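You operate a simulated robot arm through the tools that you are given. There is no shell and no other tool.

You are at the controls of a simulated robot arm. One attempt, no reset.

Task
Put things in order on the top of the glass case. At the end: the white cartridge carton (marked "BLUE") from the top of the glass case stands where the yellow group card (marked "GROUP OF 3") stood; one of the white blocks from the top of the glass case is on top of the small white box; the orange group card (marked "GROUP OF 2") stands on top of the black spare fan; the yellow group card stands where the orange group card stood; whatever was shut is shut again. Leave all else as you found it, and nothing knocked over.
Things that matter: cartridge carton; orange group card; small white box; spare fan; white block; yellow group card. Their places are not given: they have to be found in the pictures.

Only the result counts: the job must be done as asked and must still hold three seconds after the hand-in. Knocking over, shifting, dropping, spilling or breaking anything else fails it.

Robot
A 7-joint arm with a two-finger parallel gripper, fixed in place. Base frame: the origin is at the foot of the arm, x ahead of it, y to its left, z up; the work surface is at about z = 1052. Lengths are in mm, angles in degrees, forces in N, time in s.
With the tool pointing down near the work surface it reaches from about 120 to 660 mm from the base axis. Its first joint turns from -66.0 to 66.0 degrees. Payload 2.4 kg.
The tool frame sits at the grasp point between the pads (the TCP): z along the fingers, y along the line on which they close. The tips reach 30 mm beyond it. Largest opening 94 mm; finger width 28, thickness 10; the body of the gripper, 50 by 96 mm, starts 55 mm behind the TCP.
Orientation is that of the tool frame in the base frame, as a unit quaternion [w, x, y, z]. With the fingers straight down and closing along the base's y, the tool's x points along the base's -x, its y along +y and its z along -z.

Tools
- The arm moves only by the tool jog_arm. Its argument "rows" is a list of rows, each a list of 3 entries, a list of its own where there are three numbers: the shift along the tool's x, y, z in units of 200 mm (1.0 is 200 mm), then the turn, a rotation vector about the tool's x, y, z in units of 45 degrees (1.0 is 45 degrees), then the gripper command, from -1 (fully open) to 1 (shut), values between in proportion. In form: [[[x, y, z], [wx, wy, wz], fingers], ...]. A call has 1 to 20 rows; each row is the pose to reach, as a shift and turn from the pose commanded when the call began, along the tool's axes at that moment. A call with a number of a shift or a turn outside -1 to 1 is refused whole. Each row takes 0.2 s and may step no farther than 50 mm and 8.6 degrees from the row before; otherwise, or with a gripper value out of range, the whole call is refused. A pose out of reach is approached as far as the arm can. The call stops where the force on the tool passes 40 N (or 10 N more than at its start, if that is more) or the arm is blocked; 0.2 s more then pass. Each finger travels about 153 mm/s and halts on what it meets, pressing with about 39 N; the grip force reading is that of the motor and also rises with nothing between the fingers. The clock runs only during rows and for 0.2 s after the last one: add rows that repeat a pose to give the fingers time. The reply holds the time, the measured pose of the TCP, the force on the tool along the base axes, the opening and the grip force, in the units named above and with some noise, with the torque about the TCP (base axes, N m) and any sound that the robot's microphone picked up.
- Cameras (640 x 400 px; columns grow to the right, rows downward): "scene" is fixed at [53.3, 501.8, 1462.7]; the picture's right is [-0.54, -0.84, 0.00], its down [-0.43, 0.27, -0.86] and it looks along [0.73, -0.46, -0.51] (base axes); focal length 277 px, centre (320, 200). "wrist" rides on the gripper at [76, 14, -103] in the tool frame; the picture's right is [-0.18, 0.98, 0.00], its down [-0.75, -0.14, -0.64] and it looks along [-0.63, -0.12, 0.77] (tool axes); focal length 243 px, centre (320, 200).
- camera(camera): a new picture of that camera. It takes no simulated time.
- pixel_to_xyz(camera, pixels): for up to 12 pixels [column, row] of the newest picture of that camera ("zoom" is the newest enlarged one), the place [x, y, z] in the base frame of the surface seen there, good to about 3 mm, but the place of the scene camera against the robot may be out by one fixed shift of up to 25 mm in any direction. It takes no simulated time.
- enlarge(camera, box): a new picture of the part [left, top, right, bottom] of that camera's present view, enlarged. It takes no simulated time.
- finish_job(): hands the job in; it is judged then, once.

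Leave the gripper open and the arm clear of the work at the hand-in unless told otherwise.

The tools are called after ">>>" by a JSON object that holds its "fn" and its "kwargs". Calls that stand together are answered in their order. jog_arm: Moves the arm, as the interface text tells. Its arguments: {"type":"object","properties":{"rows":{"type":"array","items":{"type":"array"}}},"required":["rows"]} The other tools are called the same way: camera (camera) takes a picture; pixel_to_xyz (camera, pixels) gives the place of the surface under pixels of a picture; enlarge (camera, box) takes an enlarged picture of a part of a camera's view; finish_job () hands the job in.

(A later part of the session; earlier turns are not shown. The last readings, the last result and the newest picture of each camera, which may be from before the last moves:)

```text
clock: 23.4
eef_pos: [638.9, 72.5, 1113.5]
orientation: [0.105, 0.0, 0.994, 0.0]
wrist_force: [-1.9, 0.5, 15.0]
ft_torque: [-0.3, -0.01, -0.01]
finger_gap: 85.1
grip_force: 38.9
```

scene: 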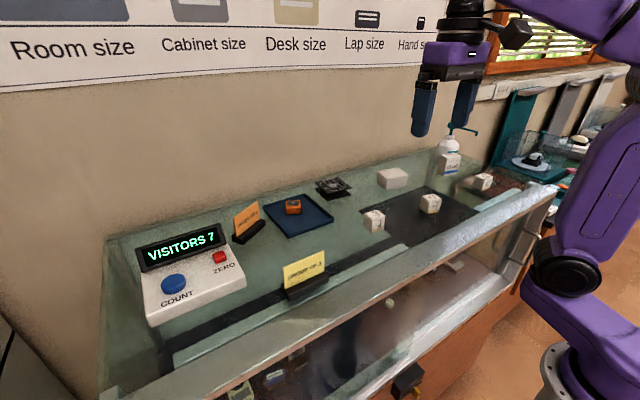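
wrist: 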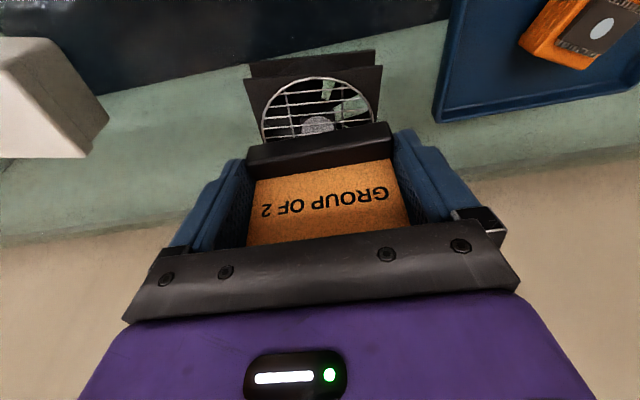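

Contact: 15 N upward at TCP z≈1113.5. I back off about 1 mm and open the fingers gradually.

>>> {"fn": "jog_arm", "kwargs": {"rows": [[[-0.0008, 0, -0.004], [0, 0, 0], 1], [[-0.0008, 0, -0.004], [0, 0, 0], -0.83], [[-0.0008, 0, -0.004], [0, 0, 0], -0.88], [[-0.0008, 0, -0.004], [0, 0, 0], -1], [[-0.0008, 0, -0.004], [0, 0, 0], -1]]}}

>>> {"fn": "enlarge", "kwargs": {"camera": "scene", "box": [300, 150, 372, 200]}}

>>> {"fn": "camera", "kwargs": {"camera": "wrist"}}

```text
clock: 24.6
eef_pos: [639.8, 71.5, 1113.4]
orientation: [0.105, 0.0, 0.994, 0.001]
wrist_force: [-1.2, 0.1, 0.5]
ft_torque: [0.01, -0.02, 0.03]
finger_gap: 93.9
grip_force: 0.0
```

```text
8.00 times, centred on (336, 175) of scene
```

zoom: 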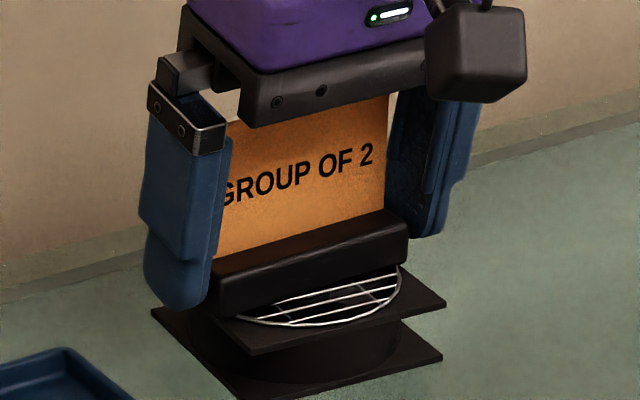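

```text
taken
```

wrist: 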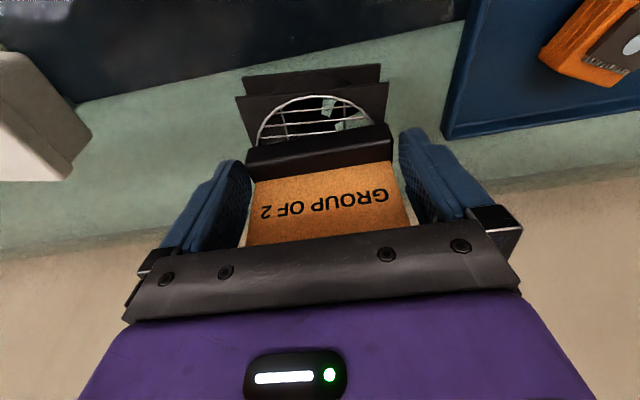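

Released; the card stands on the fan. I withdraw upward, then back.

>>> {"fn": "jog_arm", "kwargs": {"rows": [[[-0.0156, 0, -0.073], [0, 0, 0], -1], [[0.04, 0, -0.16], [0, 0, 0], -1], [[0.1, 0, -0.25], [0, 0, 0], -1], [[0.16, 0, -0.35], [0, 0, 0], -1], [[0.25, 0, -0.45], [0, 0, 0], -1], [[0.35, 0, -0.55], [0, 0, 0], -1], [[0.35, 0, -0.55], [0, 0, 0], -1]]}}

>>> {"fn": "camera", "kwargs": {"camera": "wrist"}}

>>> {"fn": "enlarge", "kwargs": {"camera": "scene", "box": [300, 150, 372, 200]}}

```text
clock: 26.2
eef_pos: [548.0, 70.8, 1206.5]
orientation: [0.104, -0.001, 0.995, 0.0]
wrist_force: [0.0, 0.5, -0.3]
ft_torque: [0.0, 0.06, 0.0]
finger_gap: 94.1
grip_force: 0.1
```

```text
taken
```

wrist: 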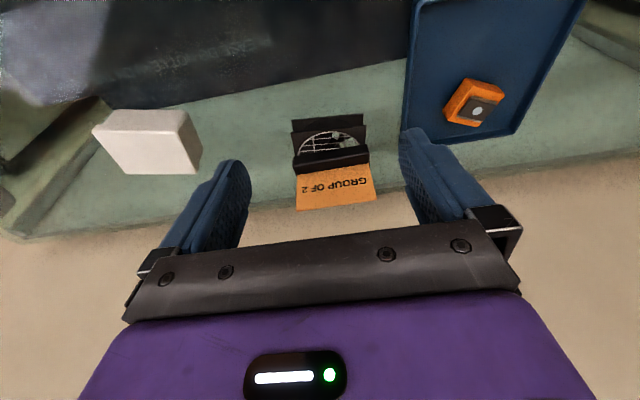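

```text
8.00 times, centred on (336, 175) of scene
```

zoom: 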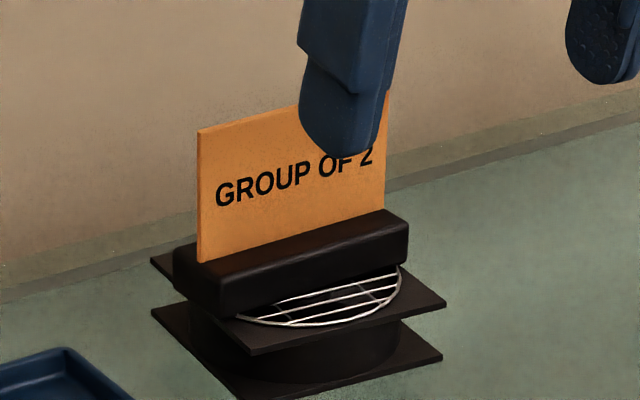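

>>> {"fn": "enlarge", "kwargs": {"camera": "wrist", "box": [280, 105, 392, 215]}}

>>> {"fn": "pixel_to_xyz", "kwargs": {"camera": "wrist", "pixels": [[296, 158], [368, 150], [298, 172], [369, 163], [330, 165], [335, 206], [292, 128], [363, 122], [340, 160], [345, 122]]}}

```text
3.64 times, centred on (336, 160) of wrist
```

zoom: 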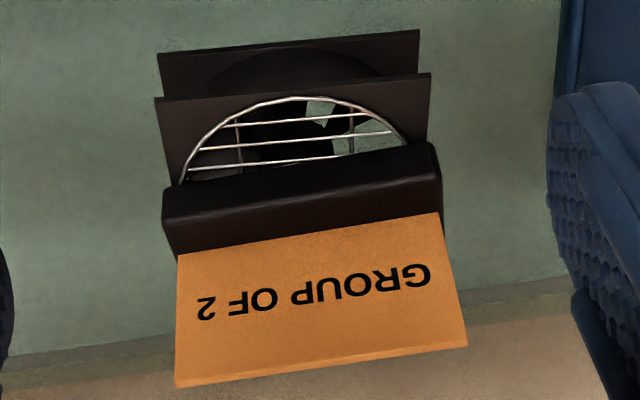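

```text
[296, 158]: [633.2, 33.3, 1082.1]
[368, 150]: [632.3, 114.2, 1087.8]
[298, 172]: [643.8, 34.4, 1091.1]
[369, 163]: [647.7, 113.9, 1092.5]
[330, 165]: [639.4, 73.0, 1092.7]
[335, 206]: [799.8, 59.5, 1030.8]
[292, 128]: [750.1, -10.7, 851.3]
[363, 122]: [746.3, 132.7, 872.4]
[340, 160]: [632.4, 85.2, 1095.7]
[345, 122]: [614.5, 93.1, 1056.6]
```

The orange card sits centred on the fan. Now to the yellow card: I move back in two stages to about (310,320,1190), keeping the tilt.

>>> {"fn": "jog_arm", "kwargs": {"rows": [[[0.147, 0.156, -0.031], [0, 0, 0], -1], [[0.293, 0.312, -0.062], [0, 0, 0], -1], [[0.44, 0.468, -0.094], [0, 0, 0], -1], [[0.587, 0.625, -0.125], [0, 0, 0], -1], [[0.587, 0.625, -0.125], [0, 0, 0], -1]]}}

>>> {"fn": "jog_arm", "kwargs": {"rows": [[[0.147, 0.156, -0.01], [0, 0, 0], -1], [[0.293, 0.312, -0.02], [0, 0, 0], -1], [[0.44, 0.468, -0.03], [0, 0, 0], -1], [[0.587, 0.625, -0.045], [0, 0, 0], -1], [[0.587, 0.625, -0.045], [0, 0, 0], -1]]}}

>>> {"fn": "camera", "kwargs": {"camera": "wrist"}}

```text
clock: 27.4
eef_pos: [427.8, 197.5, 1205.9]
orientation: [0.106, 0.0, 0.994, 0.001]
wrist_force: [0.7, -0.8, 0.8]
ft_torque: [-0.03, -0.02, -0.01]
finger_gap: 94.0
grip_force: 0.1
```

```text
clock: 28.6
eef_pos: [310.3, 322.7, 1190.4]
orientation: [0.105, 0.0, 0.995, 0.0]
wrist_force: [0.4, 0.2, -0.4]
ft_torque: [0.0, -0.02, 0.06]
finger_gap: 94.0
grip_force: 0.0
```

```text
taken
```

wrist: 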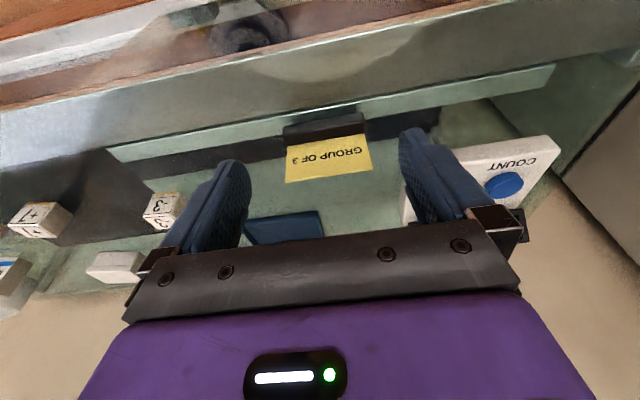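

>>> {"fn": "enlarge", "kwargs": {"camera": "wrist", "box": [270, 95, 390, 195]}}

>>> {"fn": "pixel_to_xyz", "kwargs": {"camera": "wrist", "pixels": [[210, 90], [330, 60], [420, 92], [200, 128], [200, 140], [440, 170], [404, 215], [445, 155], [415, 180], [480, 145], [285, 105], [380, 80]]}}

```text
4.00 times, centred on (330, 145) of wrist
```

zoom: 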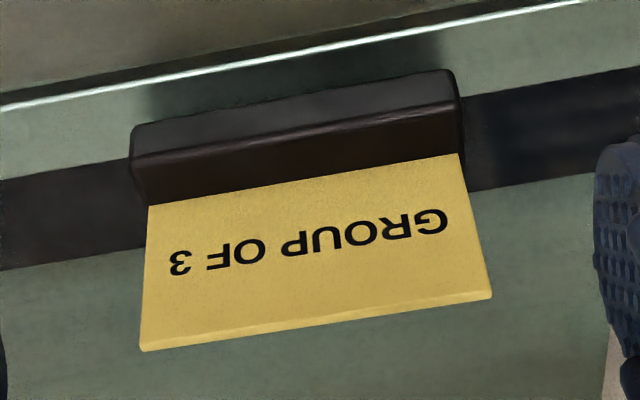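

```text
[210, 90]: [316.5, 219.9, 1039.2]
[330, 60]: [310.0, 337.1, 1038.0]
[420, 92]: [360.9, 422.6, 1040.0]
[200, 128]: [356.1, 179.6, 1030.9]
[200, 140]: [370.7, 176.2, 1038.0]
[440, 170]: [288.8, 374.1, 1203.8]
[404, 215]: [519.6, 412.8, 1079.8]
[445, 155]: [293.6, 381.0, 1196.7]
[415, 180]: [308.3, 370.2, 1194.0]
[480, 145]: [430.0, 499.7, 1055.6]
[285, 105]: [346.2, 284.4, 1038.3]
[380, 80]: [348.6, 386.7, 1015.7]
```

>>> {"fn": "enlarge", "kwargs": {"camera": "wrist", "box": [270, 95, 390, 195]}}

>>> {"fn": "pixel_to_xyz", "kwargs": {"camera": "zoom", "pixels": [[135, 150], [136, 165], [146, 200], [450, 80], [455, 105], [462, 150], [300, 130], [300, 160], [150, 215], [455, 165], [150, 345], [485, 295]]}}

>>> {"fn": "pixel_to_xyz", "kwargs": {"camera": "zoom", "pixels": [[135, 130], [300, 100], [450, 75], [134, 140], [460, 170], [144, 192], [320, 320], [200, 160], [400, 120], [456, 120]]}}

```text
4.00 times, centred on (330, 145) of wrist
```

zoom: 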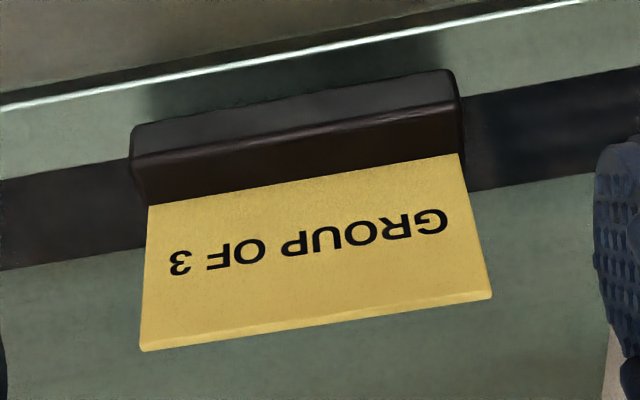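

```text
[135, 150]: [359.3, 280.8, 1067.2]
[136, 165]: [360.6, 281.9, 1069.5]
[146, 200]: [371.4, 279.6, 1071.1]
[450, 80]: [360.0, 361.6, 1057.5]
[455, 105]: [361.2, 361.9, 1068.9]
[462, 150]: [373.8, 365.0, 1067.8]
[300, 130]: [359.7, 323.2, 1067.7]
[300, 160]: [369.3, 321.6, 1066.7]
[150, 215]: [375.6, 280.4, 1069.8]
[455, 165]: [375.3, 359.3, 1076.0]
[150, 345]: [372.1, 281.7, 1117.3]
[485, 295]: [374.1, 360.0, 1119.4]
```

```text
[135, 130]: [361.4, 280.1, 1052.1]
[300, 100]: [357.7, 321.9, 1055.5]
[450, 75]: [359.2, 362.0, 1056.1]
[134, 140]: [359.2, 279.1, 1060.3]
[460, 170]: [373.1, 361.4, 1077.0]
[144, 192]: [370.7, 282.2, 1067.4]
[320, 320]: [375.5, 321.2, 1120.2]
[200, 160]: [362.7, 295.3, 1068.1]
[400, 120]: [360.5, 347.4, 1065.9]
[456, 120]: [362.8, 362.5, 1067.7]
```

Base ends come to y≈280…363.5, centre about (374,321.6), yaw about −1.3°. I move above and down to 30 mm over the grasp height.

>>> {"fn": "jog_arm", "kwargs": {"rows": [[[-0.12, -0.0055, 0.08], [0.003, 0, 0.014], -1], [[-0.255, -0.0055, 0.182], [0.006, 0, 0.028], -1], [[-0.23, -0.0055, 0.29], [0.006, 0, 0.028], -1], [[-0.208, -0.0055, 0.402], [0.006, 0, 0.028], -1], [[-0.208, -0.0055, 0.402], [0.006, 0, 0.028], -1]]}}

>>> {"fn": "jog_arm", "kwargs": {"rows": [[[0, 0, 0], [0, 0, 0], -1], [[0, 0, 0], [0, 0, 0], -1]]}}

>>> {"fn": "camera", "kwargs": {"camera": "wrist"}}

>>> {"fn": "enlarge", "kwargs": {"camera": "wrist", "box": [250, 110, 410, 210]}}

```text
clock: 29.8
eef_pos: [367.7, 319.0, 1121.4]
orientation: [0.104, 0.01, 0.995, -0.001]
wrist_force: [-0.9, -0.4, -0.6]
ft_torque: [0.02, 0.01, -0.01]
finger_gap: 93.9
grip_force: 0.1
```

```text
clock: 30.4
eef_pos: [368.0, 320.4, 1122.2]
orientation: [0.104, 0.011, 0.995, -0.002]
wrist_force: [-0.6, -0.3, -0.2]
ft_torque: [-0.02, -0.02, 0.02]
finger_gap: 93.8
grip_force: 0.0
```

```text
taken
```

wrist: 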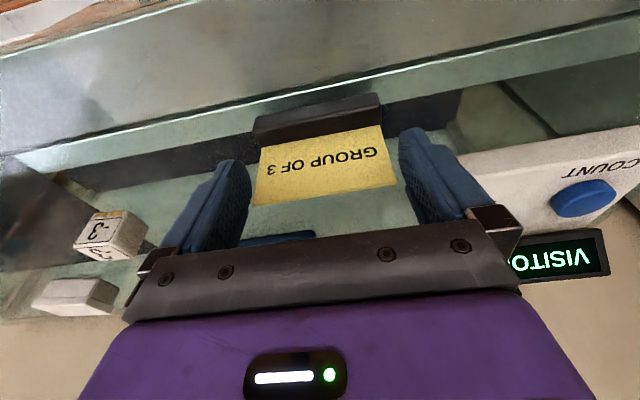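

```text
4.00 times, centred on (330, 160) of wrist
```

zoom: 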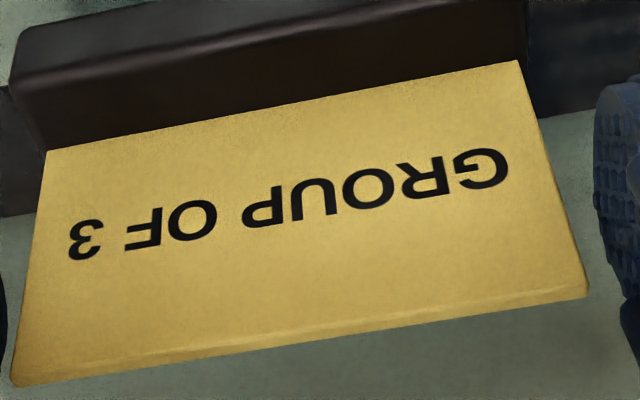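

The base ends at columns 253 and 381 show centring within 0.4 mm. I descend 33 mm.

>>> {"fn": "jog_arm", "kwargs": {"rows": [[[0.0115, 0.0015, 0.054], [0, 0, 0], -1], [[0.023, 0.0015, 0.108], [0, 0, 0], -1], [[0.0343, 0.0015, 0.1614], [0, 0, 0], -1], [[0.0343, 0.0015, 0.1614], [0, 0, 0], -1]]}}

>>> {"fn": "enlarge", "kwargs": {"camera": "scene", "box": [248, 220, 360, 300]}}

>>> {"fn": "camera", "kwargs": {"camera": "wrist"}}

```text
clock: 31.4
eef_pos: [367.5, 320.8, 1087.2]
orientation: [0.104, 0.011, 0.994, -0.001]
wrist_force: [0.1, -0.4, 0.3]
ft_torque: [0.02, -0.03, -0.02]
finger_gap: 94.0
grip_force: 0.0
```

```text
5.00 times, centred on (304, 260) of scene
```

zoom: 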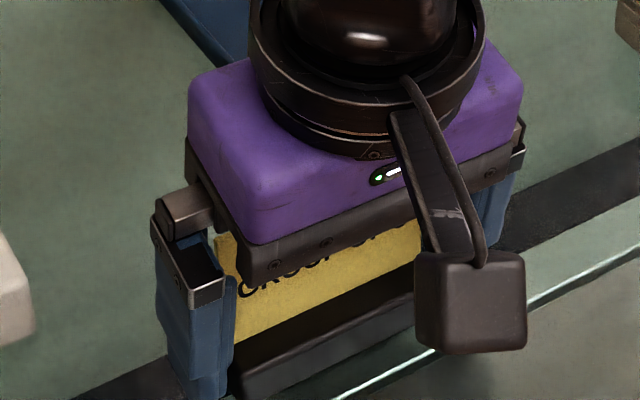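

```text
taken
```

wrist: 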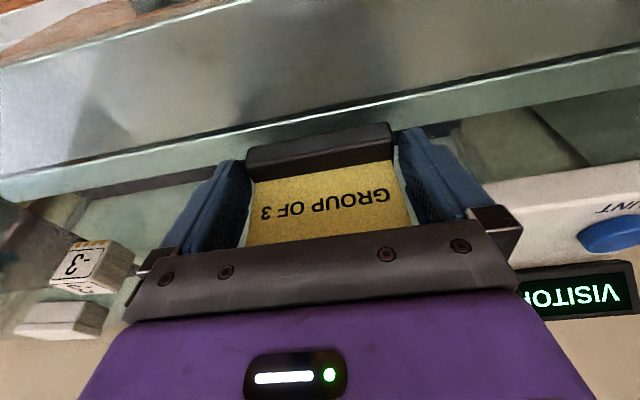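

Same fit as before. I close the gripper.

>>> {"fn": "jog_arm", "kwargs": {"rows": [[[0, 0, 0], [0, 0, 0], -0.8], [[0, 0, 0], [0, 0, 0], 1], [[0, 0, 0], [0, 0, 0], 1], [[0, 0, 0], [0, 0, 0], 1]]}}

```text
clock: 32.4
eef_pos: [368.4, 320.2, 1087.2]
orientation: [0.104, 0.01, 0.994, -0.001]
wrist_force: [-0.1, 0.2, -0.8]
ft_torque: [0.01, 0.0, 0.02]
finger_gap: 85.2
grip_force: 39.1
```

Gripped (85.2 mm, 39 N). I lift straight up 100 mm.

>>> {"fn": "jog_arm", "kwargs": {"rows": [[[-0.0104, 0, -0.049], [0, 0, 0], 1], [[-0.04, 0, -0.19], [0, 0, 0], 1], [[-0.08, 0, -0.38], [0, 0, 0], 1], [[-0.104, 0, -0.489], [0, 0, 0], 1], [[-0.104, 0, -0.489], [0, 0, 0], 1]]}}

>>> {"fn": "camera", "kwargs": {"camera": "wrist"}}

```text
clock: 33.6
eef_pos: [368.0, 322.3, 1189.4]
orientation: [0.105, 0.01, 0.994, -0.001]
wrist_force: [-0.1, -0.2, -0.1]
ft_torque: [-0.01, -0.02, 0.0]
finger_gap: 85.3
grip_force: 39.3
```

```text
taken
```

wrist: 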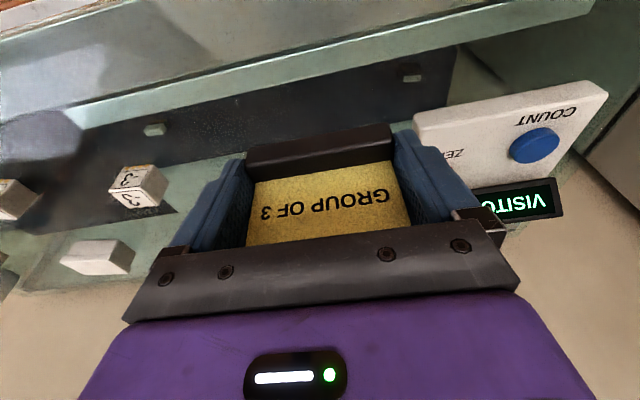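

The yellow card is held well. I carry it forward toward the orange card's old place, yawing +30.2° about the vertical.

>>> {"fn": "jog_arm", "kwargs": {"rows": [[[-0.178, -0.009, 0.044], [-0.0349, 0, -0.164], 1], [[-0.355, -0.018, 0.088], [-0.0698, 0, -0.328], 1], [[-0.533, -0.026, 0.131], [-0.1047, 0, -0.492], 1], [[-0.71, -0.035, 0.175], [-0.1396, 0, -0.656], 1], [[-0.71, -0.035, 0.175], [-0.1396, 0, -0.656], 1]]}}

>>> {"fn": "jog_arm", "kwargs": {"rows": [[[0, 0, 0], [0, 0, 0], 1], [[0, 0, 0], [0, 0, 0], 1]]}}

```text
clock: 34.8
eef_pos: [514.7, 310.0, 1182.5]
orientation: [0.101, -0.249, 0.963, 0.026]
wrist_force: [0.2, 0.4, 0.5]
ft_torque: [0.03, -0.01, 0.01]
finger_gap: 85.3
grip_force: 39.0
```

```text
clock: 35.4
eef_pos: [514.3, 310.4, 1182.9]
orientation: [0.101, -0.249, 0.963, 0.027]
wrist_force: [0.7, 0.5, -0.6]
ft_torque: [0.02, 0.0, -0.02]
finger_gap: 85.2
grip_force: 39.0
```

The orientation matches the orange pick-up. I move diagonally to 8 mm above the final place.

>>> {"fn": "jog_arm", "kwargs": {"rows": [[[-0.055, 0.002, 0.131], [0, 0, 0], 1], [[-0.11, 0.004, 0.263], [0, 0, 0], 1], [[-0.165, 0.006, 0.394], [0, 0, 0], 1], [[-0.22, 0.0065, 0.45], [0, 0, 0], 1], [[-0.27, 0.0065, 0.503], [0, 0, 0], 1], [[-0.27, 0.0065, 0.503], [0, 0, 0], 1], [[-0.27, 0.0065, 0.503], [0, 0, 0], 1]]}}

>>> {"fn": "camera", "kwargs": {"camera": "wrist"}}

>>> {"fn": "enlarge", "kwargs": {"camera": "scene", "box": [190, 160, 302, 240]}}

```text
clock: 37.0
eef_pos: [576.6, 347.2, 1095.1]
orientation: [0.102, -0.247, 0.963, 0.026]
wrist_force: [-0.3, -0.3, 0.8]
ft_torque: [-0.04, 0.01, 0.03]
finger_gap: 85.2
grip_force: 38.7
```

```text
taken
```

wrist: 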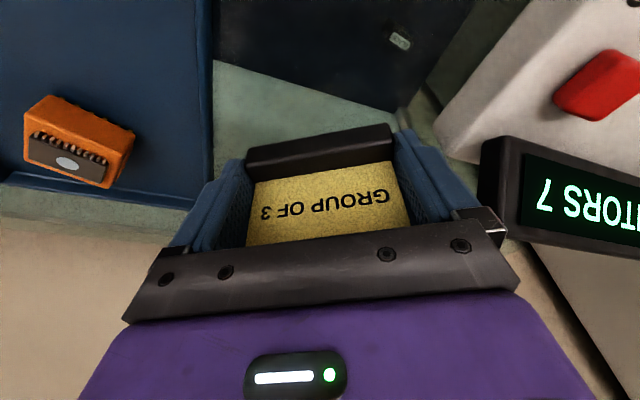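

```text
5.00 times, centred on (246, 200) of scene
```

zoom: 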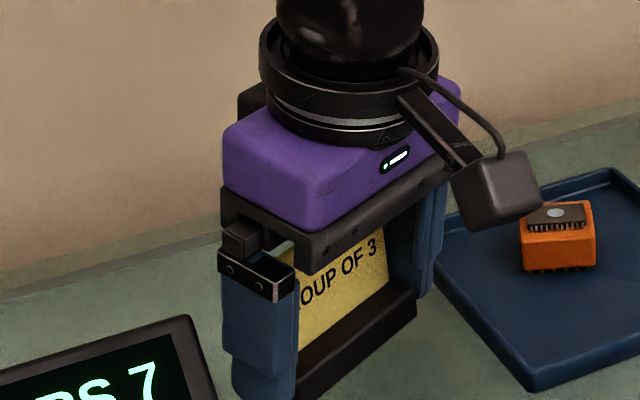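

>>> {"fn": "jog_arm", "kwargs": {"rows": [[[0, 0, 0.015], [0, 0, 0], 1], [[0.0013, 0, 0.03], [0, 0, 0], 1], [[0.0013, 0, 0.03], [0, 0, 0], 1]]}}

>>> {"fn": "jog_arm", "kwargs": {"rows": [[[0.001, 0, 0.005], [0, 0, 0], 1], [[0.001, 0, 0.005], [0, 0, 0], 1]]}}

>>> {"fn": "jog_arm", "kwargs": {"rows": [[[0.001, 0, 0.005], [0, 0, 0], 1], [[0.001, 0, 0.005], [0, 0, 0], 1]]}}

```text
clock: 37.8
eef_pos: [579.2, 347.5, 1091.1]
orientation: [0.102, -0.248, 0.963, 0.026]
wrist_force: [0.2, 0.1, -0.5]
ft_torque: [0.01, -0.04, 0.01]
finger_gap: 85.1
grip_force: 38.8
```

```text
clock: 38.4
eef_pos: [578.1, 348.1, 1090.0]
orientation: [0.101, -0.248, 0.963, 0.025]
wrist_force: [0.0, -0.8, -0.7]
ft_torque: [0.01, 0.02, 0.0]
finger_gap: 85.6
grip_force: 39.0
```

```text
clock: 39.0
eef_pos: [579.5, 347.3, 1087.3]
orientation: [0.101, -0.248, 0.963, 0.027]
wrist_force: [0.4, -0.5, -0.5]
ft_torque: [0.0, 0.01, 0.01]
finger_gap: 85.3
grip_force: 38.9
```

Still free at z≈1088. I continue in 1 mm steps.

>>> {"fn": "jog_arm", "kwargs": {"rows": [[[0.001, 0, 0.005], [0, 0, 0], 1], [[0.001, 0, 0.005], [0, 0, 0], 1]]}}

>>> {"fn": "jog_arm", "kwargs": {"rows": [[[0.001, 0, 0.005], [0, 0, 0], 1], [[0.001, 0, 0.005], [0, 0, 0], 1]]}}

```text
clock: 39.6
eef_pos: [579.4, 347.7, 1086.8]
orientation: [0.103, -0.247, 0.963, 0.026]
wrist_force: [-0.4, -0.1, 1.7]
ft_torque: [-0.02, -0.02, 0.0]
finger_gap: 85.5
grip_force: 39.3
```

```text
clock: 40.2
eef_pos: [579.2, 348.3, 1087.9]
orientation: [0.103, -0.248, 0.963, 0.026]
wrist_force: [-2.2, -0.1, 10.4]
ft_torque: [-0.36, -0.17, -0.08]
finger_gap: 85.3
grip_force: 38.9
```

Contact at 10 N. I ease back and open.

>>> {"fn": "jog_arm", "kwargs": {"rows": [[[-0.0006, 0, -0.003], [0, 0, 0], 1], [[-0.0006, 0, -0.003], [0, 0, 0], -0.83], [[-0.0006, 0, -0.003], [0, 0, 0], -0.88], [[-0.0006, 0, -0.003], [0, 0, 0], -1], [[-0.0006, 0, -0.003], [0, 0, 0], -1]]}}

>>> {"fn": "camera", "kwargs": {"camera": "wrist"}}

```text
clock: 41.4
eef_pos: [579.2, 347.4, 1086.9]
orientation: [0.101, -0.248, 0.963, 0.026]
wrist_force: [0.1, 0.3, 0.7]
ft_torque: [-0.01, 0.01, 0.01]
finger_gap: 93.9
grip_force: 0.1
```

```text
taken
```

wrist: 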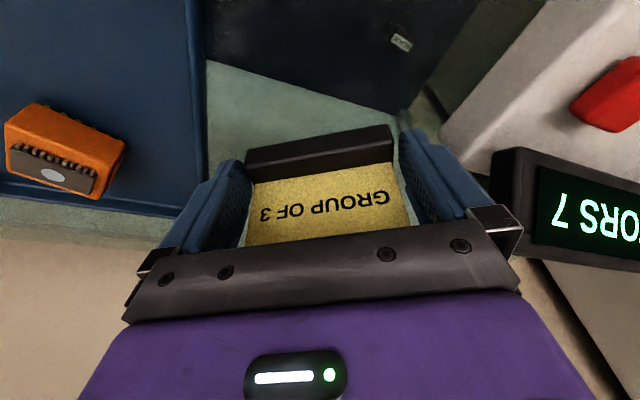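

Released. I withdraw up and back along the same diagonal.

>>> {"fn": "jog_arm", "kwargs": {"rows": [[[0.02, 0, -0.06], [0, 0, 0], -1], [[0.06, 0, -0.14], [0, 0, 0], -1], [[0.11, 0, -0.22], [0, 0, 0], -1], [[0.17, 0, -0.31], [0, 0, 0], -1], [[0.23, 0, -0.4], [0, 0, 0], -1], [[0.3, 0, -0.52], [0, 0, 0], -1], [[0.4, 0, -0.62], [0, 0, 0], -1], [[0.4, 0, -0.62], [0, 0, 0], -1]]}}

>>> {"fn": "camera", "kwargs": {"camera": "wrist"}}

>>> {"fn": "enlarge", "kwargs": {"camera": "scene", "box": [220, 160, 380, 260]}}

```text
clock: 43.2
eef_pos: [487.6, 297.3, 1190.7]
orientation: [0.102, -0.248, 0.963, 0.026]
wrist_force: [0.4, -0.8, 0.5]
ft_torque: [-0.01, -0.01, -0.01]
finger_gap: 93.5
grip_force: 0.1
```

```text
taken
```

wrist: 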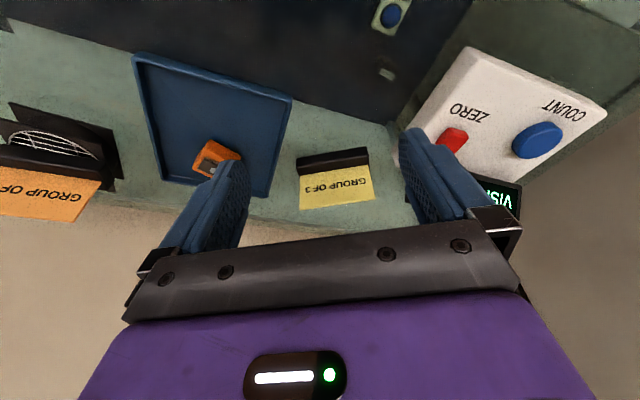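

```text
4.00 times, centred on (300, 210) of scene
```

zoom: 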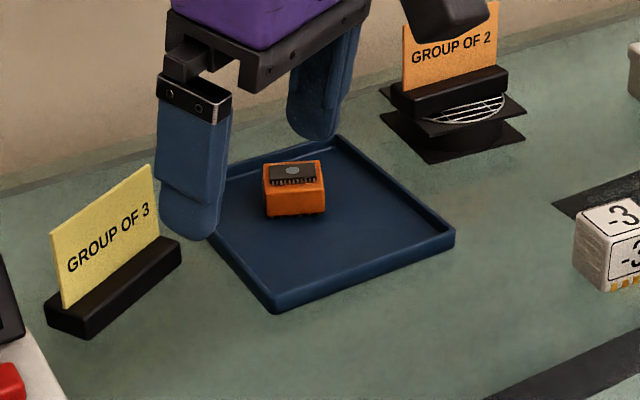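

The yellow card now stands exactly where the orange one did. Next is the carton. I raise, turn the yaw back and move right.

>>> {"fn": "jog_arm", "kwargs": {"rows": [[[0.078, -0.164, -0.068], [0.0334, 0, 0.157], -1], [[0.156, -0.328, -0.136], [0.0668, 0, 0.314], -1], [[0.235, -0.491, -0.203], [0.1, 0, 0.471], -1], [[0.313, -0.655, -0.271], [0.1335, 0, 0.628], -1], [[0.313, -0.655, -0.271], [0.1335, 0, 0.628], -1]]}}

>>> {"fn": "jog_arm", "kwargs": {"rows": [[[0.05, -0.2, -0.05], [0, 0.13, 0], -1], [[0.1, -0.4, -0.1], [0, 0.267, 0], -1], [[0.15, -0.6, -0.1], [0, 0.267, 0], -1], [[0.2, -0.8, -0.1], [0, 0.267, 0], -1], [[0.25, -1.0, -0.1], [0, 0.267, 0], -1], [[0.25, -1.0, -0.1], [0, 0.267, 0], -1]]}}

```text
clock: 44.4
eef_pos: [486.5, 146.5, 1230.8]
orientation: [0.104, 0.001, 0.995, 0.001]
wrist_force: [0.5, 0.5, -0.1]
ft_torque: [-0.01, 0.05, -0.02]
finger_gap: 94.1
grip_force: 0.1
```

```text
clock: 45.8
eef_pos: [435.1, -51.4, 1239.8]
orientation: [0.001, -0.001, 1.0, 0.0]
wrist_force: [0.1, 0.1, -0.1]
ft_torque: [0.03, 0.0, 0.0]
finger_gap: 94.0
grip_force: 0.1
```

>>> {"fn": "jog_arm", "kwargs": {"rows": [[[0.02, -0.2, -0.02], [0, 0, 0], -1], [[0.04, -0.4, -0.04], [0, 0, 0], -1], [[0.06, -0.6, -0.05], [0, 0, 0], -1], [[0.075, -0.8, -0.05], [0, 0, 0], -1], [[0.075, -1.0, -0.05], [0, 0, 0], -1], [[0.075, -1.0, -0.05], [0, 0, 0], -1]]}}

>>> {"fn": "camera", "kwargs": {"camera": "wrist"}}

```text
clock: 47.2
eef_pos: [420.7, -253.5, 1250.1]
orientation: [0.0, -0.001, 1.0, 0.0]
wrist_force: [0.4, 0.3, -1.2]
ft_torque: [0.01, 0.01, 0.01]
finger_gap: 94.2
grip_force: 0.0
```

```text
taken
```

wrist: 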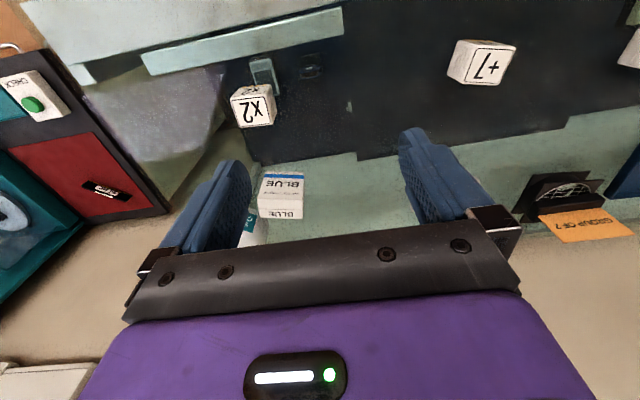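

>>> {"fn": "enlarge", "kwargs": {"camera": "wrist", "box": [230, 155, 330, 225]}}

>>> {"fn": "enlarge", "kwargs": {"camera": "scene", "box": [410, 120, 500, 190]}}

```text
5.71 times, centred on (280, 190) of wrist
```

zoom: 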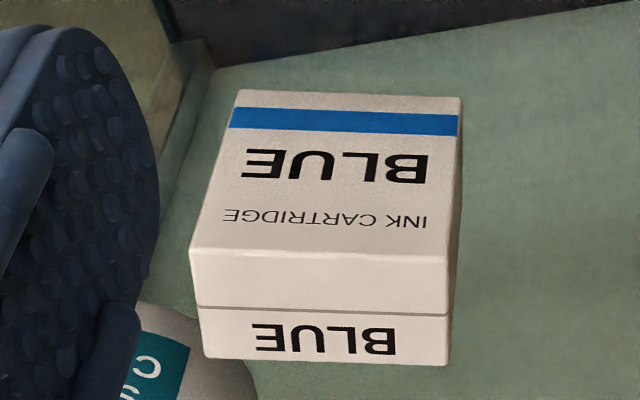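

```text
5.71 times, centred on (455, 155) of scene
```

zoom: 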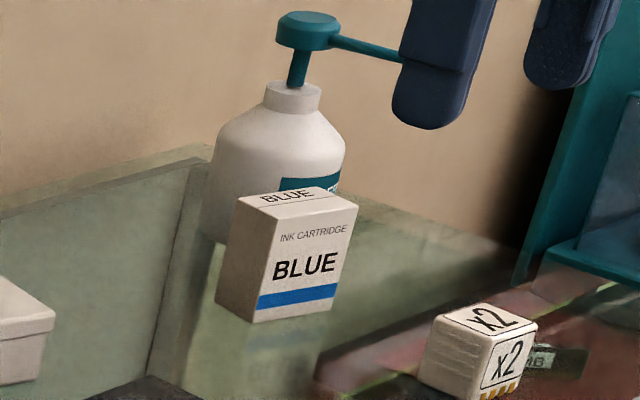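

>>> {"fn": "enlarge", "kwargs": {"camera": "wrist", "box": [230, 155, 330, 225]}}

>>> {"fn": "pixel_to_xyz", "kwargs": {"camera": "zoom", "pixels": [[243, 95], [455, 102], [196, 240], [440, 250], [200, 262], [440, 270], [210, 350], [440, 358], [350, 180], [330, 300], [160, 350], [230, 385]]}}

>>> {"fn": "pixel_to_xyz", "kwargs": {"camera": "scene", "pixels": [[454, 137], [445, 150], [450, 130], [448, 122], [470, 130], [478, 131], [446, 160], [454, 152], [465, 162], [446, 165]]}}

```text
5.71 times, centred on (280, 190) of wrist
```

zoom: 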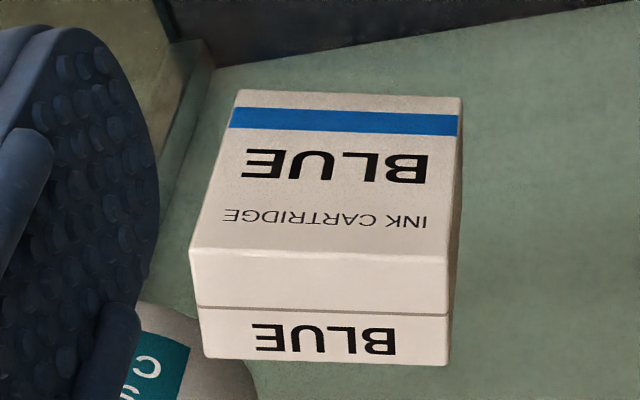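

```text
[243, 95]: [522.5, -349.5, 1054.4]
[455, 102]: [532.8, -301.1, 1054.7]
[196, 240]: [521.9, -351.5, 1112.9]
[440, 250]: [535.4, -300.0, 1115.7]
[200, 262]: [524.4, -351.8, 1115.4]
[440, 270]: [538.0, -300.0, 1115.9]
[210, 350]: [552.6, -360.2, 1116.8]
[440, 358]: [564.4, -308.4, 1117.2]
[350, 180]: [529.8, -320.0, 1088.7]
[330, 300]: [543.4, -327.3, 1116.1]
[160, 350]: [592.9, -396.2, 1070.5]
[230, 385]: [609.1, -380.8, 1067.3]
```

```text
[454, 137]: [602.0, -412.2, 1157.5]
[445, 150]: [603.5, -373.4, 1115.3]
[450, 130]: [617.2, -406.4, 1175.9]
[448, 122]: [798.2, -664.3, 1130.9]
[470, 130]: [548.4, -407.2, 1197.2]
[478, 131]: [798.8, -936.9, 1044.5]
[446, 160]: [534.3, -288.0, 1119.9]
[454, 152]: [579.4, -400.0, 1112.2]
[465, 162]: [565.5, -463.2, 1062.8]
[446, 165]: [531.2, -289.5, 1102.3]
```

The carton measures about 54 × 31 × 64 mm, centre (543.5,−330), yaw about −15°. The pump bottle behind it has a nozzle that may overhang, so I move left and up to see it clear of the finger.

>>> {"fn": "jog_arm", "kwargs": {"rows": [[[0, 0.2, -0.05], [0, 0, 0], -1], [[0, 0.4, -0.1], [0, 0, 0], -1], [[0, 0.6, -0.15], [0, 0, 0], -1], [[0, 0.75, -0.2], [0, 0, 0], -1], [[0, 0.75, -0.2], [0, 0, 0], -1]]}}

>>> {"fn": "camera", "kwargs": {"camera": "wrist"}}

>>> {"fn": "enlarge", "kwargs": {"camera": "scene", "box": [410, 110, 506, 190]}}

```text
clock: 48.4
eef_pos: [420.2, -102.2, 1290.5]
orientation: [-0.001, 0.0, 1.0, 0.0]
wrist_force: [0.1, -0.4, -0.8]
ft_torque: [0.03, 0.03, -0.04]
finger_gap: 94.1
grip_force: 0.0
```

```text
taken
```

wrist: 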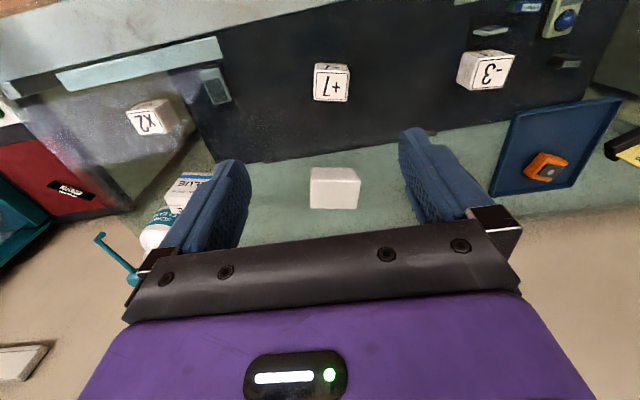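

```text
5.00 times, centred on (458, 150) of scene
```

zoom: 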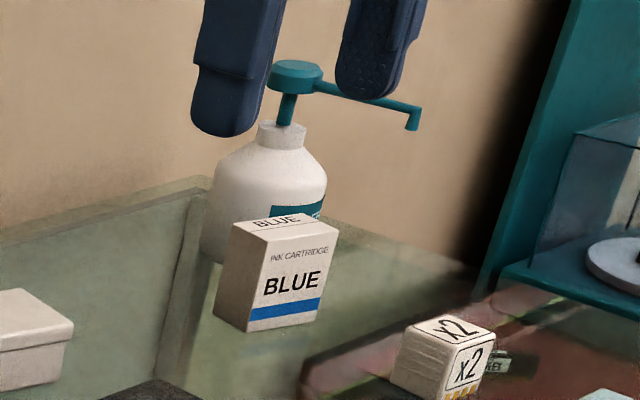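

>>> {"fn": "pixel_to_xyz", "kwargs": {"camera": "zoom", "pixels": [[413, 120], [410, 106], [360, 96], [335, 87], [295, 72], [290, 110], [283, 135], [265, 190], [230, 200], [285, 236], [250, 245], [275, 220]]}}

>>> {"fn": "pixel_to_xyz", "kwargs": {"camera": "wrist", "pixels": [[99, 236], [101, 242], [115, 257], [122, 265], [133, 281], [150, 242], [160, 222], [334, 190], [318, 185], [352, 185], [316, 205], [354, 205]]}}

```text
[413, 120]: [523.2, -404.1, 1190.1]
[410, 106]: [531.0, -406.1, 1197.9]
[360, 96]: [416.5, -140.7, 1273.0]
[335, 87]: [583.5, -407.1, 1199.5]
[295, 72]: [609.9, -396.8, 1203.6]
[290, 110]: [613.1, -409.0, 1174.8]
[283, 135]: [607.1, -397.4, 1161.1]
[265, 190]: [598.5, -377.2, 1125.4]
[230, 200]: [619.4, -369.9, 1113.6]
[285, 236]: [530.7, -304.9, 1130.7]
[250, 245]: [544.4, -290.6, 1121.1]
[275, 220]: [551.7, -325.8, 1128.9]
```

```text
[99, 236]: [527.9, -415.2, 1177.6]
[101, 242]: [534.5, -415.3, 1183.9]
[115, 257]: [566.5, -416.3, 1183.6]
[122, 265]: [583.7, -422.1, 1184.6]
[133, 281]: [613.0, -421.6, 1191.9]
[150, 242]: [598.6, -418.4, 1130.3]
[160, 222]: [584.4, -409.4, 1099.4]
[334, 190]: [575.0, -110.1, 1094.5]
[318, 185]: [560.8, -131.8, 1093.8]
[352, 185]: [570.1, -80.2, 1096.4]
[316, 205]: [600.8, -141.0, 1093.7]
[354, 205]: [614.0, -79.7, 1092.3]
```

The nozzle runs along x at y≈−416, z≈1177–1190, about 20 mm clear of a width-wise grasp. I set the opening to 74 mm, yaw −15° and move in front of the carton.

>>> {"fn": "jog_arm", "kwargs": {"rows": [[[-0.0375, -0.204, 0.075], [0, 0, 0.083], -0.8], [[-0.075, -0.408, 0.15], [0, 0, 0.167], -0.574], [[-0.1125, -0.611, 0.225], [0, 0, 0.25], -0.574], [[-0.15, -0.815, 0.3], [0, 0, 0.333], -0.574], [[-0.15, -0.815, 0.3], [0, 0, 0.333], -0.574]]}}

>>> {"fn": "jog_arm", "kwargs": {"rows": [[[0, 0, 0], [0, 0, 0], -0.574]]}}

>>> {"fn": "camera", "kwargs": {"camera": "wrist"}}

```text
clock: 49.6
eef_pos: [450.7, -267.0, 1228.9]
orientation: [0.0, 0.13, 0.991, 0.0]
wrist_force: [0.5, -0.6, 0.3]
ft_torque: [-0.02, 0.0, 0.0]
finger_gap: 74.1
grip_force: 0.0
```

```text
clock: 50.0
eef_pos: [450.4, -264.7, 1229.8]
orientation: [0.0, 0.131, 0.991, 0.0]
wrist_force: [-1.3, 0.0, 0.1]
ft_torque: [0.0, -0.01, 0.01]
finger_gap: 74.0
grip_force: 0.1
```

```text
taken
```

wrist: 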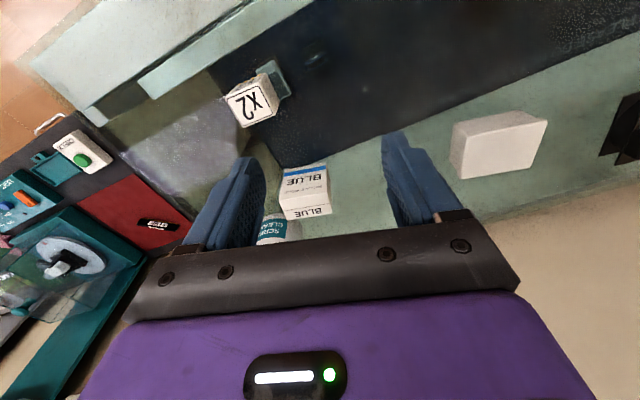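

>>> {"fn": "jog_arm", "kwargs": {"rows": [[[-0.078, -0.064, 0.107], [0, 0, 0], -0.574], [[-0.155, -0.128, 0.213], [0, 0, 0], -0.574], [[-0.233, -0.192, 0.32], [0, 0, 0], -0.574], [[-0.233, -0.192, 0.32], [0, 0, 0], -0.574], [[-0.233, -0.192, 0.32], [0, 0, 0], -0.574]]}}

>>> {"fn": "camera", "kwargs": {"camera": "wrist"}}

>>> {"fn": "enlarge", "kwargs": {"camera": "wrist", "box": [240, 130, 400, 230]}}

>>> {"fn": "pixel_to_xyz", "kwargs": {"camera": "zoom", "pixels": [[180, 300], [440, 250], [200, 380], [300, 300]]}}

```text
clock: 51.2
eef_pos: [484.6, -314.2, 1166.0]
orientation: [0.0, 0.129, 0.992, 0.0]
wrist_force: [0.9, -0.1, 0.3]
ft_torque: [0.0, 0.02, 0.01]
finger_gap: 73.8
grip_force: 0.1
```

```text
taken
```

wrist: 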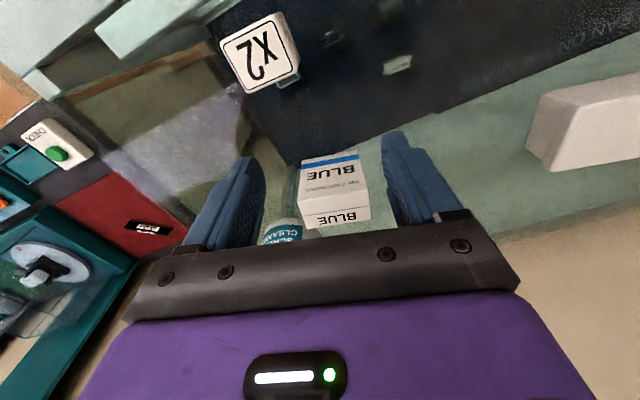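

```text
4.00 times, centred on (320, 180) of wrist
```

zoom: 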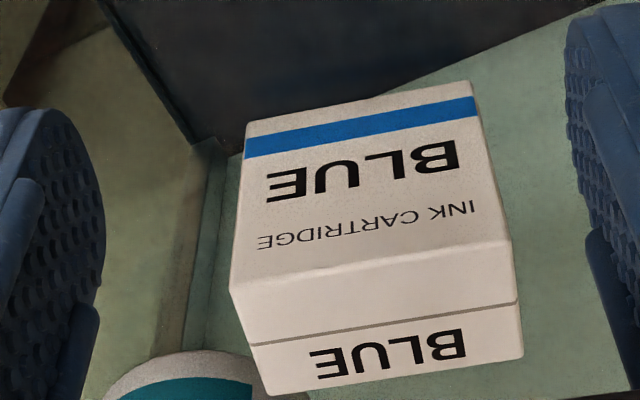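

```text
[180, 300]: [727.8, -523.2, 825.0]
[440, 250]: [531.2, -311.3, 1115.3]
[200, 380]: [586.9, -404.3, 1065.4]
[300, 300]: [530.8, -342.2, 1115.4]
```

The carton is centred between the fingers within about 1 mm. I go diagonally down around it to TCP (543.5,−330,1100).

>>> {"fn": "jog_arm", "kwargs": {"rows": [[[-0.1, 0.006, 0.08], [0, 0, -0.033], -0.574], [[-0.2, 0.006, 0.16], [0, 0, -0.033], -0.574], [[-0.305, 0.006, 0.25], [0, 0, -0.033], -0.574], [[-0.305, 0.006, 0.33], [0, 0, -0.033], -0.574], [[-0.305, 0.006, 0.33], [0, 0, -0.033], -0.574]]}}

>>> {"fn": "camera", "kwargs": {"camera": "wrist"}}

>>> {"fn": "enlarge", "kwargs": {"camera": "scene", "box": [400, 100, 512, 180]}}

```text
clock: 52.4
eef_pos: [545.4, -329.9, 1100.3]
orientation: [0.0, 0.117, 0.993, -0.001]
wrist_force: [-0.2, 0.7, -0.4]
ft_torque: [-0.03, 0.03, 0.02]
finger_gap: 74.0
grip_force: 0.0
```

```text
taken
```

wrist: 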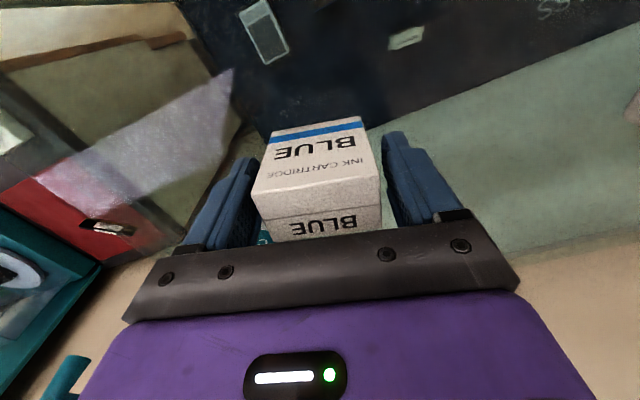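

```text
5.00 times, centred on (456, 140) of scene
```

zoom: 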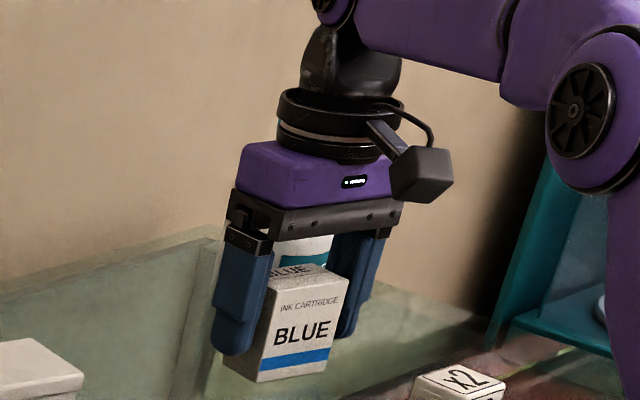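

Positioned around the carton, no forces. I close the gripper.

>>> {"fn": "jog_arm", "kwargs": {"rows": [[[0, 0, 0], [0, 0, 0], -0.3], [[0, 0, 0], [0, 0, 0], 1], [[0, 0, 0], [0, 0, 0], 1], [[0, 0, 0], [0, 0, 0], 1]]}}

>>> {"fn": "camera", "kwargs": {"camera": "wrist"}}

```text
clock: 53.4
eef_pos: [544.2, -329.6, 1100.3]
orientation: [0.0, 0.117, 0.993, 0.0]
wrist_force: [0.3, -0.1, 0.3]
ft_torque: [0.0, 0.02, -0.01]
finger_gap: 61.3
grip_force: 39.1
```

```text
taken
```

wrist: 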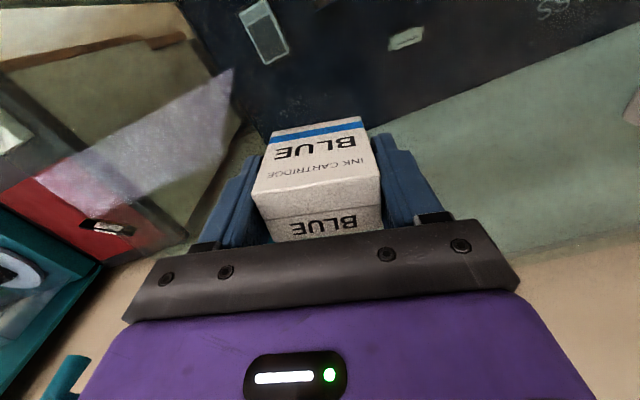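

The gap of 61.3 mm is a bit more than I measured, so I look closely at the contact before lifting.

>>> {"fn": "enlarge", "kwargs": {"camera": "wrist", "box": [230, 110, 400, 250]}}

>>> {"fn": "enlarge", "kwargs": {"camera": "scene", "box": [430, 135, 486, 180]}}

```text
2.86 times, centred on (315, 180) of wrist
```

zoom: 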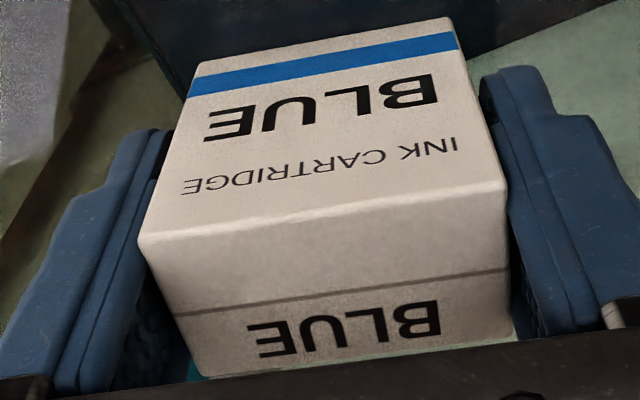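

```text
8.89 times, centred on (458, 158) of scene
```

zoom: 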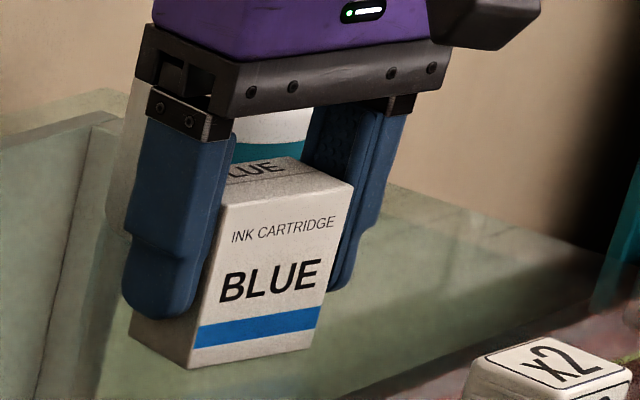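

>>> {"fn": "enlarge", "kwargs": {"camera": "wrist", "box": [230, 110, 400, 250]}}

>>> {"fn": "pixel_to_xyz", "kwargs": {"camera": "zoom", "pixels": [[150, 245], [500, 195], [205, 368], [505, 335], [160, 255], [490, 200], [200, 75], [445, 30], [320, 215], [350, 340]]}}

```text
2.86 times, centred on (315, 180) of wrist
```

zoom: 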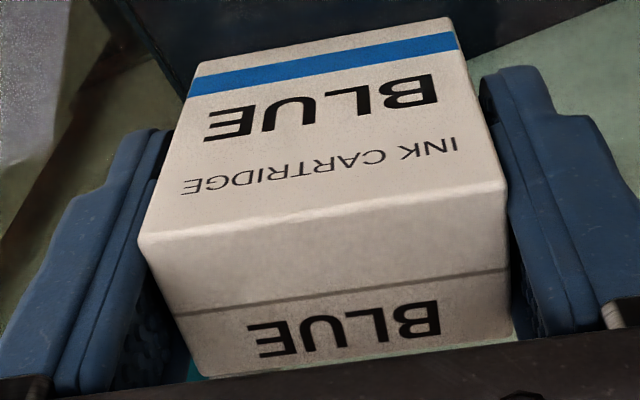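

```text
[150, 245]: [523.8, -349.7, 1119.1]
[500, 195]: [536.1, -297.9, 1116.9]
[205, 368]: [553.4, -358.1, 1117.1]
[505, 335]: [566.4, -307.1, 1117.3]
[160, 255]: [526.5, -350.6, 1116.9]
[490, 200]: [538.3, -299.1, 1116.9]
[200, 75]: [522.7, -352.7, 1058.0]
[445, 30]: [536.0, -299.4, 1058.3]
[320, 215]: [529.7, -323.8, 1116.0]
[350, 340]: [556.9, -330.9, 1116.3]
```

The yaw matches the tool and the fingers press on both sides. I lift 15 mm as a test.

>>> {"fn": "jog_arm", "kwargs": {"rows": [[[0, 0, -0.025], [0, 0, 0], 1], [[0, 0, -0.05], [0, 0, 0], 1], [[0, 0, -0.075], [0, 0, 0], 1], [[0, 0, -0.075], [0, 0, 0], 1]]}}

>>> {"fn": "camera", "kwargs": {"camera": "wrist"}}

>>> {"fn": "enlarge", "kwargs": {"camera": "scene", "box": [400, 100, 512, 180]}}

```text
clock: 54.4
eef_pos: [544.2, -328.4, 1115.4]
orientation: [0.001, 0.117, 0.993, 0.0]
wrist_force: [-0.8, -0.2, -0.4]
ft_torque: [-0.01, -0.02, -0.02]
finger_gap: 61.5
grip_force: 39.2
```

```text
taken
```

wrist: 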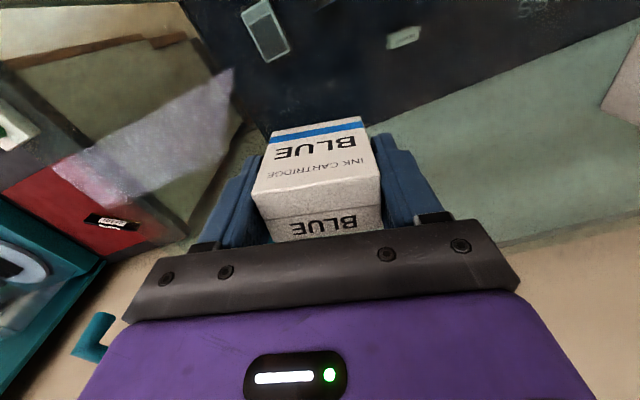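

```text
5.00 times, centred on (456, 140) of scene
```

zoom: 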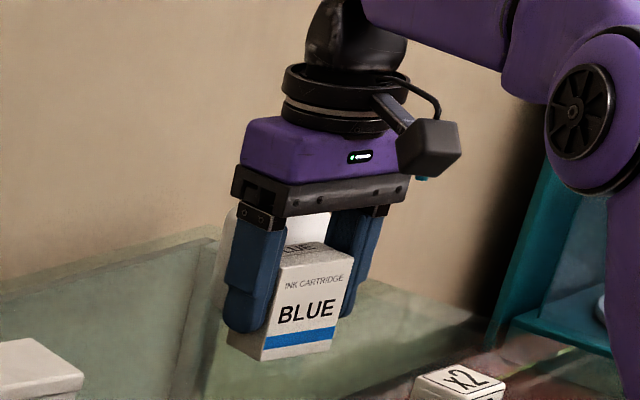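

Held securely. I back away up and toward the base, clear of the nozzle.

>>> {"fn": "jog_arm", "kwargs": {"rows": [[[0.08, 0, -0.08], [0, 0, 0], 1], [[0.16, 0, -0.16], [0, 0, 0], 1], [[0.26, 0, -0.24], [0, 0, 0], 1], [[0.36, 0.1, -0.3], [0, 0, 0], 1], [[0.46, 0.25, -0.35], [0, 0, 0], 1], [[0.46, 0.25, -0.35], [0, 0, 0], 1]]}}

>>> {"fn": "jog_arm", "kwargs": {"rows": [[[0, 0.2, 0], [0, 0, -0.067], 1], [[0, 0.4, 0], [0, 0, -0.135], 1], [[0, 0.6, 0], [0, 0, -0.202], 1], [[0, 0.8, 0], [0, 0, -0.269], 1], [[0, 1.0, 0], [0, 0, -0.269], 1], [[0, 1.0, 0], [0, 0, -0.269], 1]]}}

```text
clock: 55.8
eef_pos: [465.6, -261.2, 1184.3]
orientation: [0.0, 0.117, 0.993, 0.0]
wrist_force: [0.7, -0.5, 0.1]
ft_torque: [0.0, -0.01, -0.02]
finger_gap: 61.4
grip_force: 39.2
```

```text
clock: 57.2
eef_pos: [514.0, -64.6, 1184.7]
orientation: [0.0, 0.013, 1.0, 0.0]
wrist_force: [0.2, 0.1, -0.3]
ft_torque: [-0.02, 0.05, -0.01]
finger_gap: 61.8
grip_force: 39.4
```

>>> {"fn": "jog_arm", "kwargs": {"rows": [[[0.075, 0.19, 0], [0, 0, 0], 1], [[0.15, 0.38, 0], [0, 0, 0], 1], [[0.225, 0.575, 0], [0, 0, 0], 1], [[0.3, 0.767, 0], [0, 0, 0], 1], [[0.375, 0.958, 0], [0, 0, 0], 1], [[0.375, 0.958, 0], [0, 0, 0], 1]]}}

>>> {"fn": "jog_arm", "kwargs": {"rows": [[[0.075, 0.19, 0], [0, 0, 0], 1], [[0.15, 0.38, 0], [0, 0, 0], 1], [[0.225, 0.575, 0], [0, 0, 0], 1], [[0.3, 0.767, 0], [0, 0, 0], 1], [[0.375, 0.958, 0], [0, 0, 0], 1], [[0.375, 0.958, 0], [0, 0, 0], 1], [[0.375, 0.958, 0], [0, 0, 0], 1]]}}

>>> {"fn": "camera", "kwargs": {"camera": "wrist"}}

>>> {"fn": "camera", "kwargs": {"camera": "scene"}}

```text
clock: 58.6
eef_pos: [443.7, 129.3, 1185.4]
orientation: [0.0, 0.011, 1.0, 0.0]
wrist_force: [0.4, -0.1, -0.5]
ft_torque: [-0.02, -0.02, 0.02]
finger_gap: 61.3
grip_force: 39.0
```

```text
clock: 60.2
eef_pos: [371.3, 321.9, 1185.2]
orientation: [0.0, 0.012, 1.0, 0.0]
wrist_force: [0.6, 0.3, -1.1]
ft_torque: [-0.01, 0.02, -0.03]
finger_gap: 61.2
grip_force: 38.6
```

```text
taken
```

wrist: 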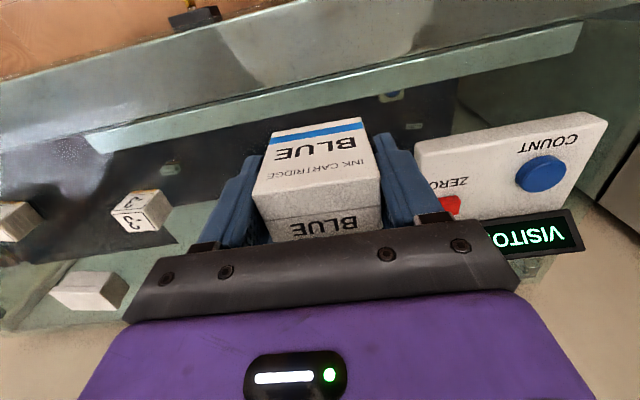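

```text
taken
```

scene: 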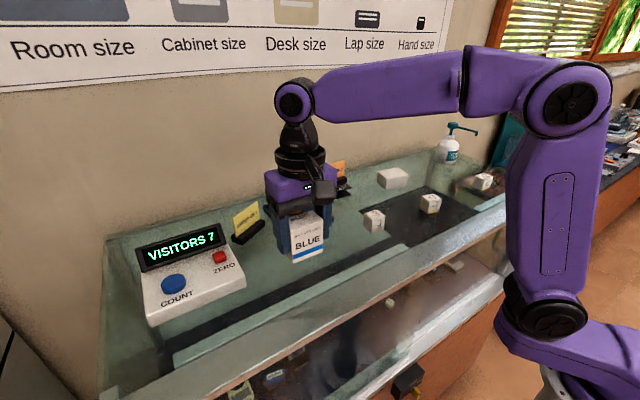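

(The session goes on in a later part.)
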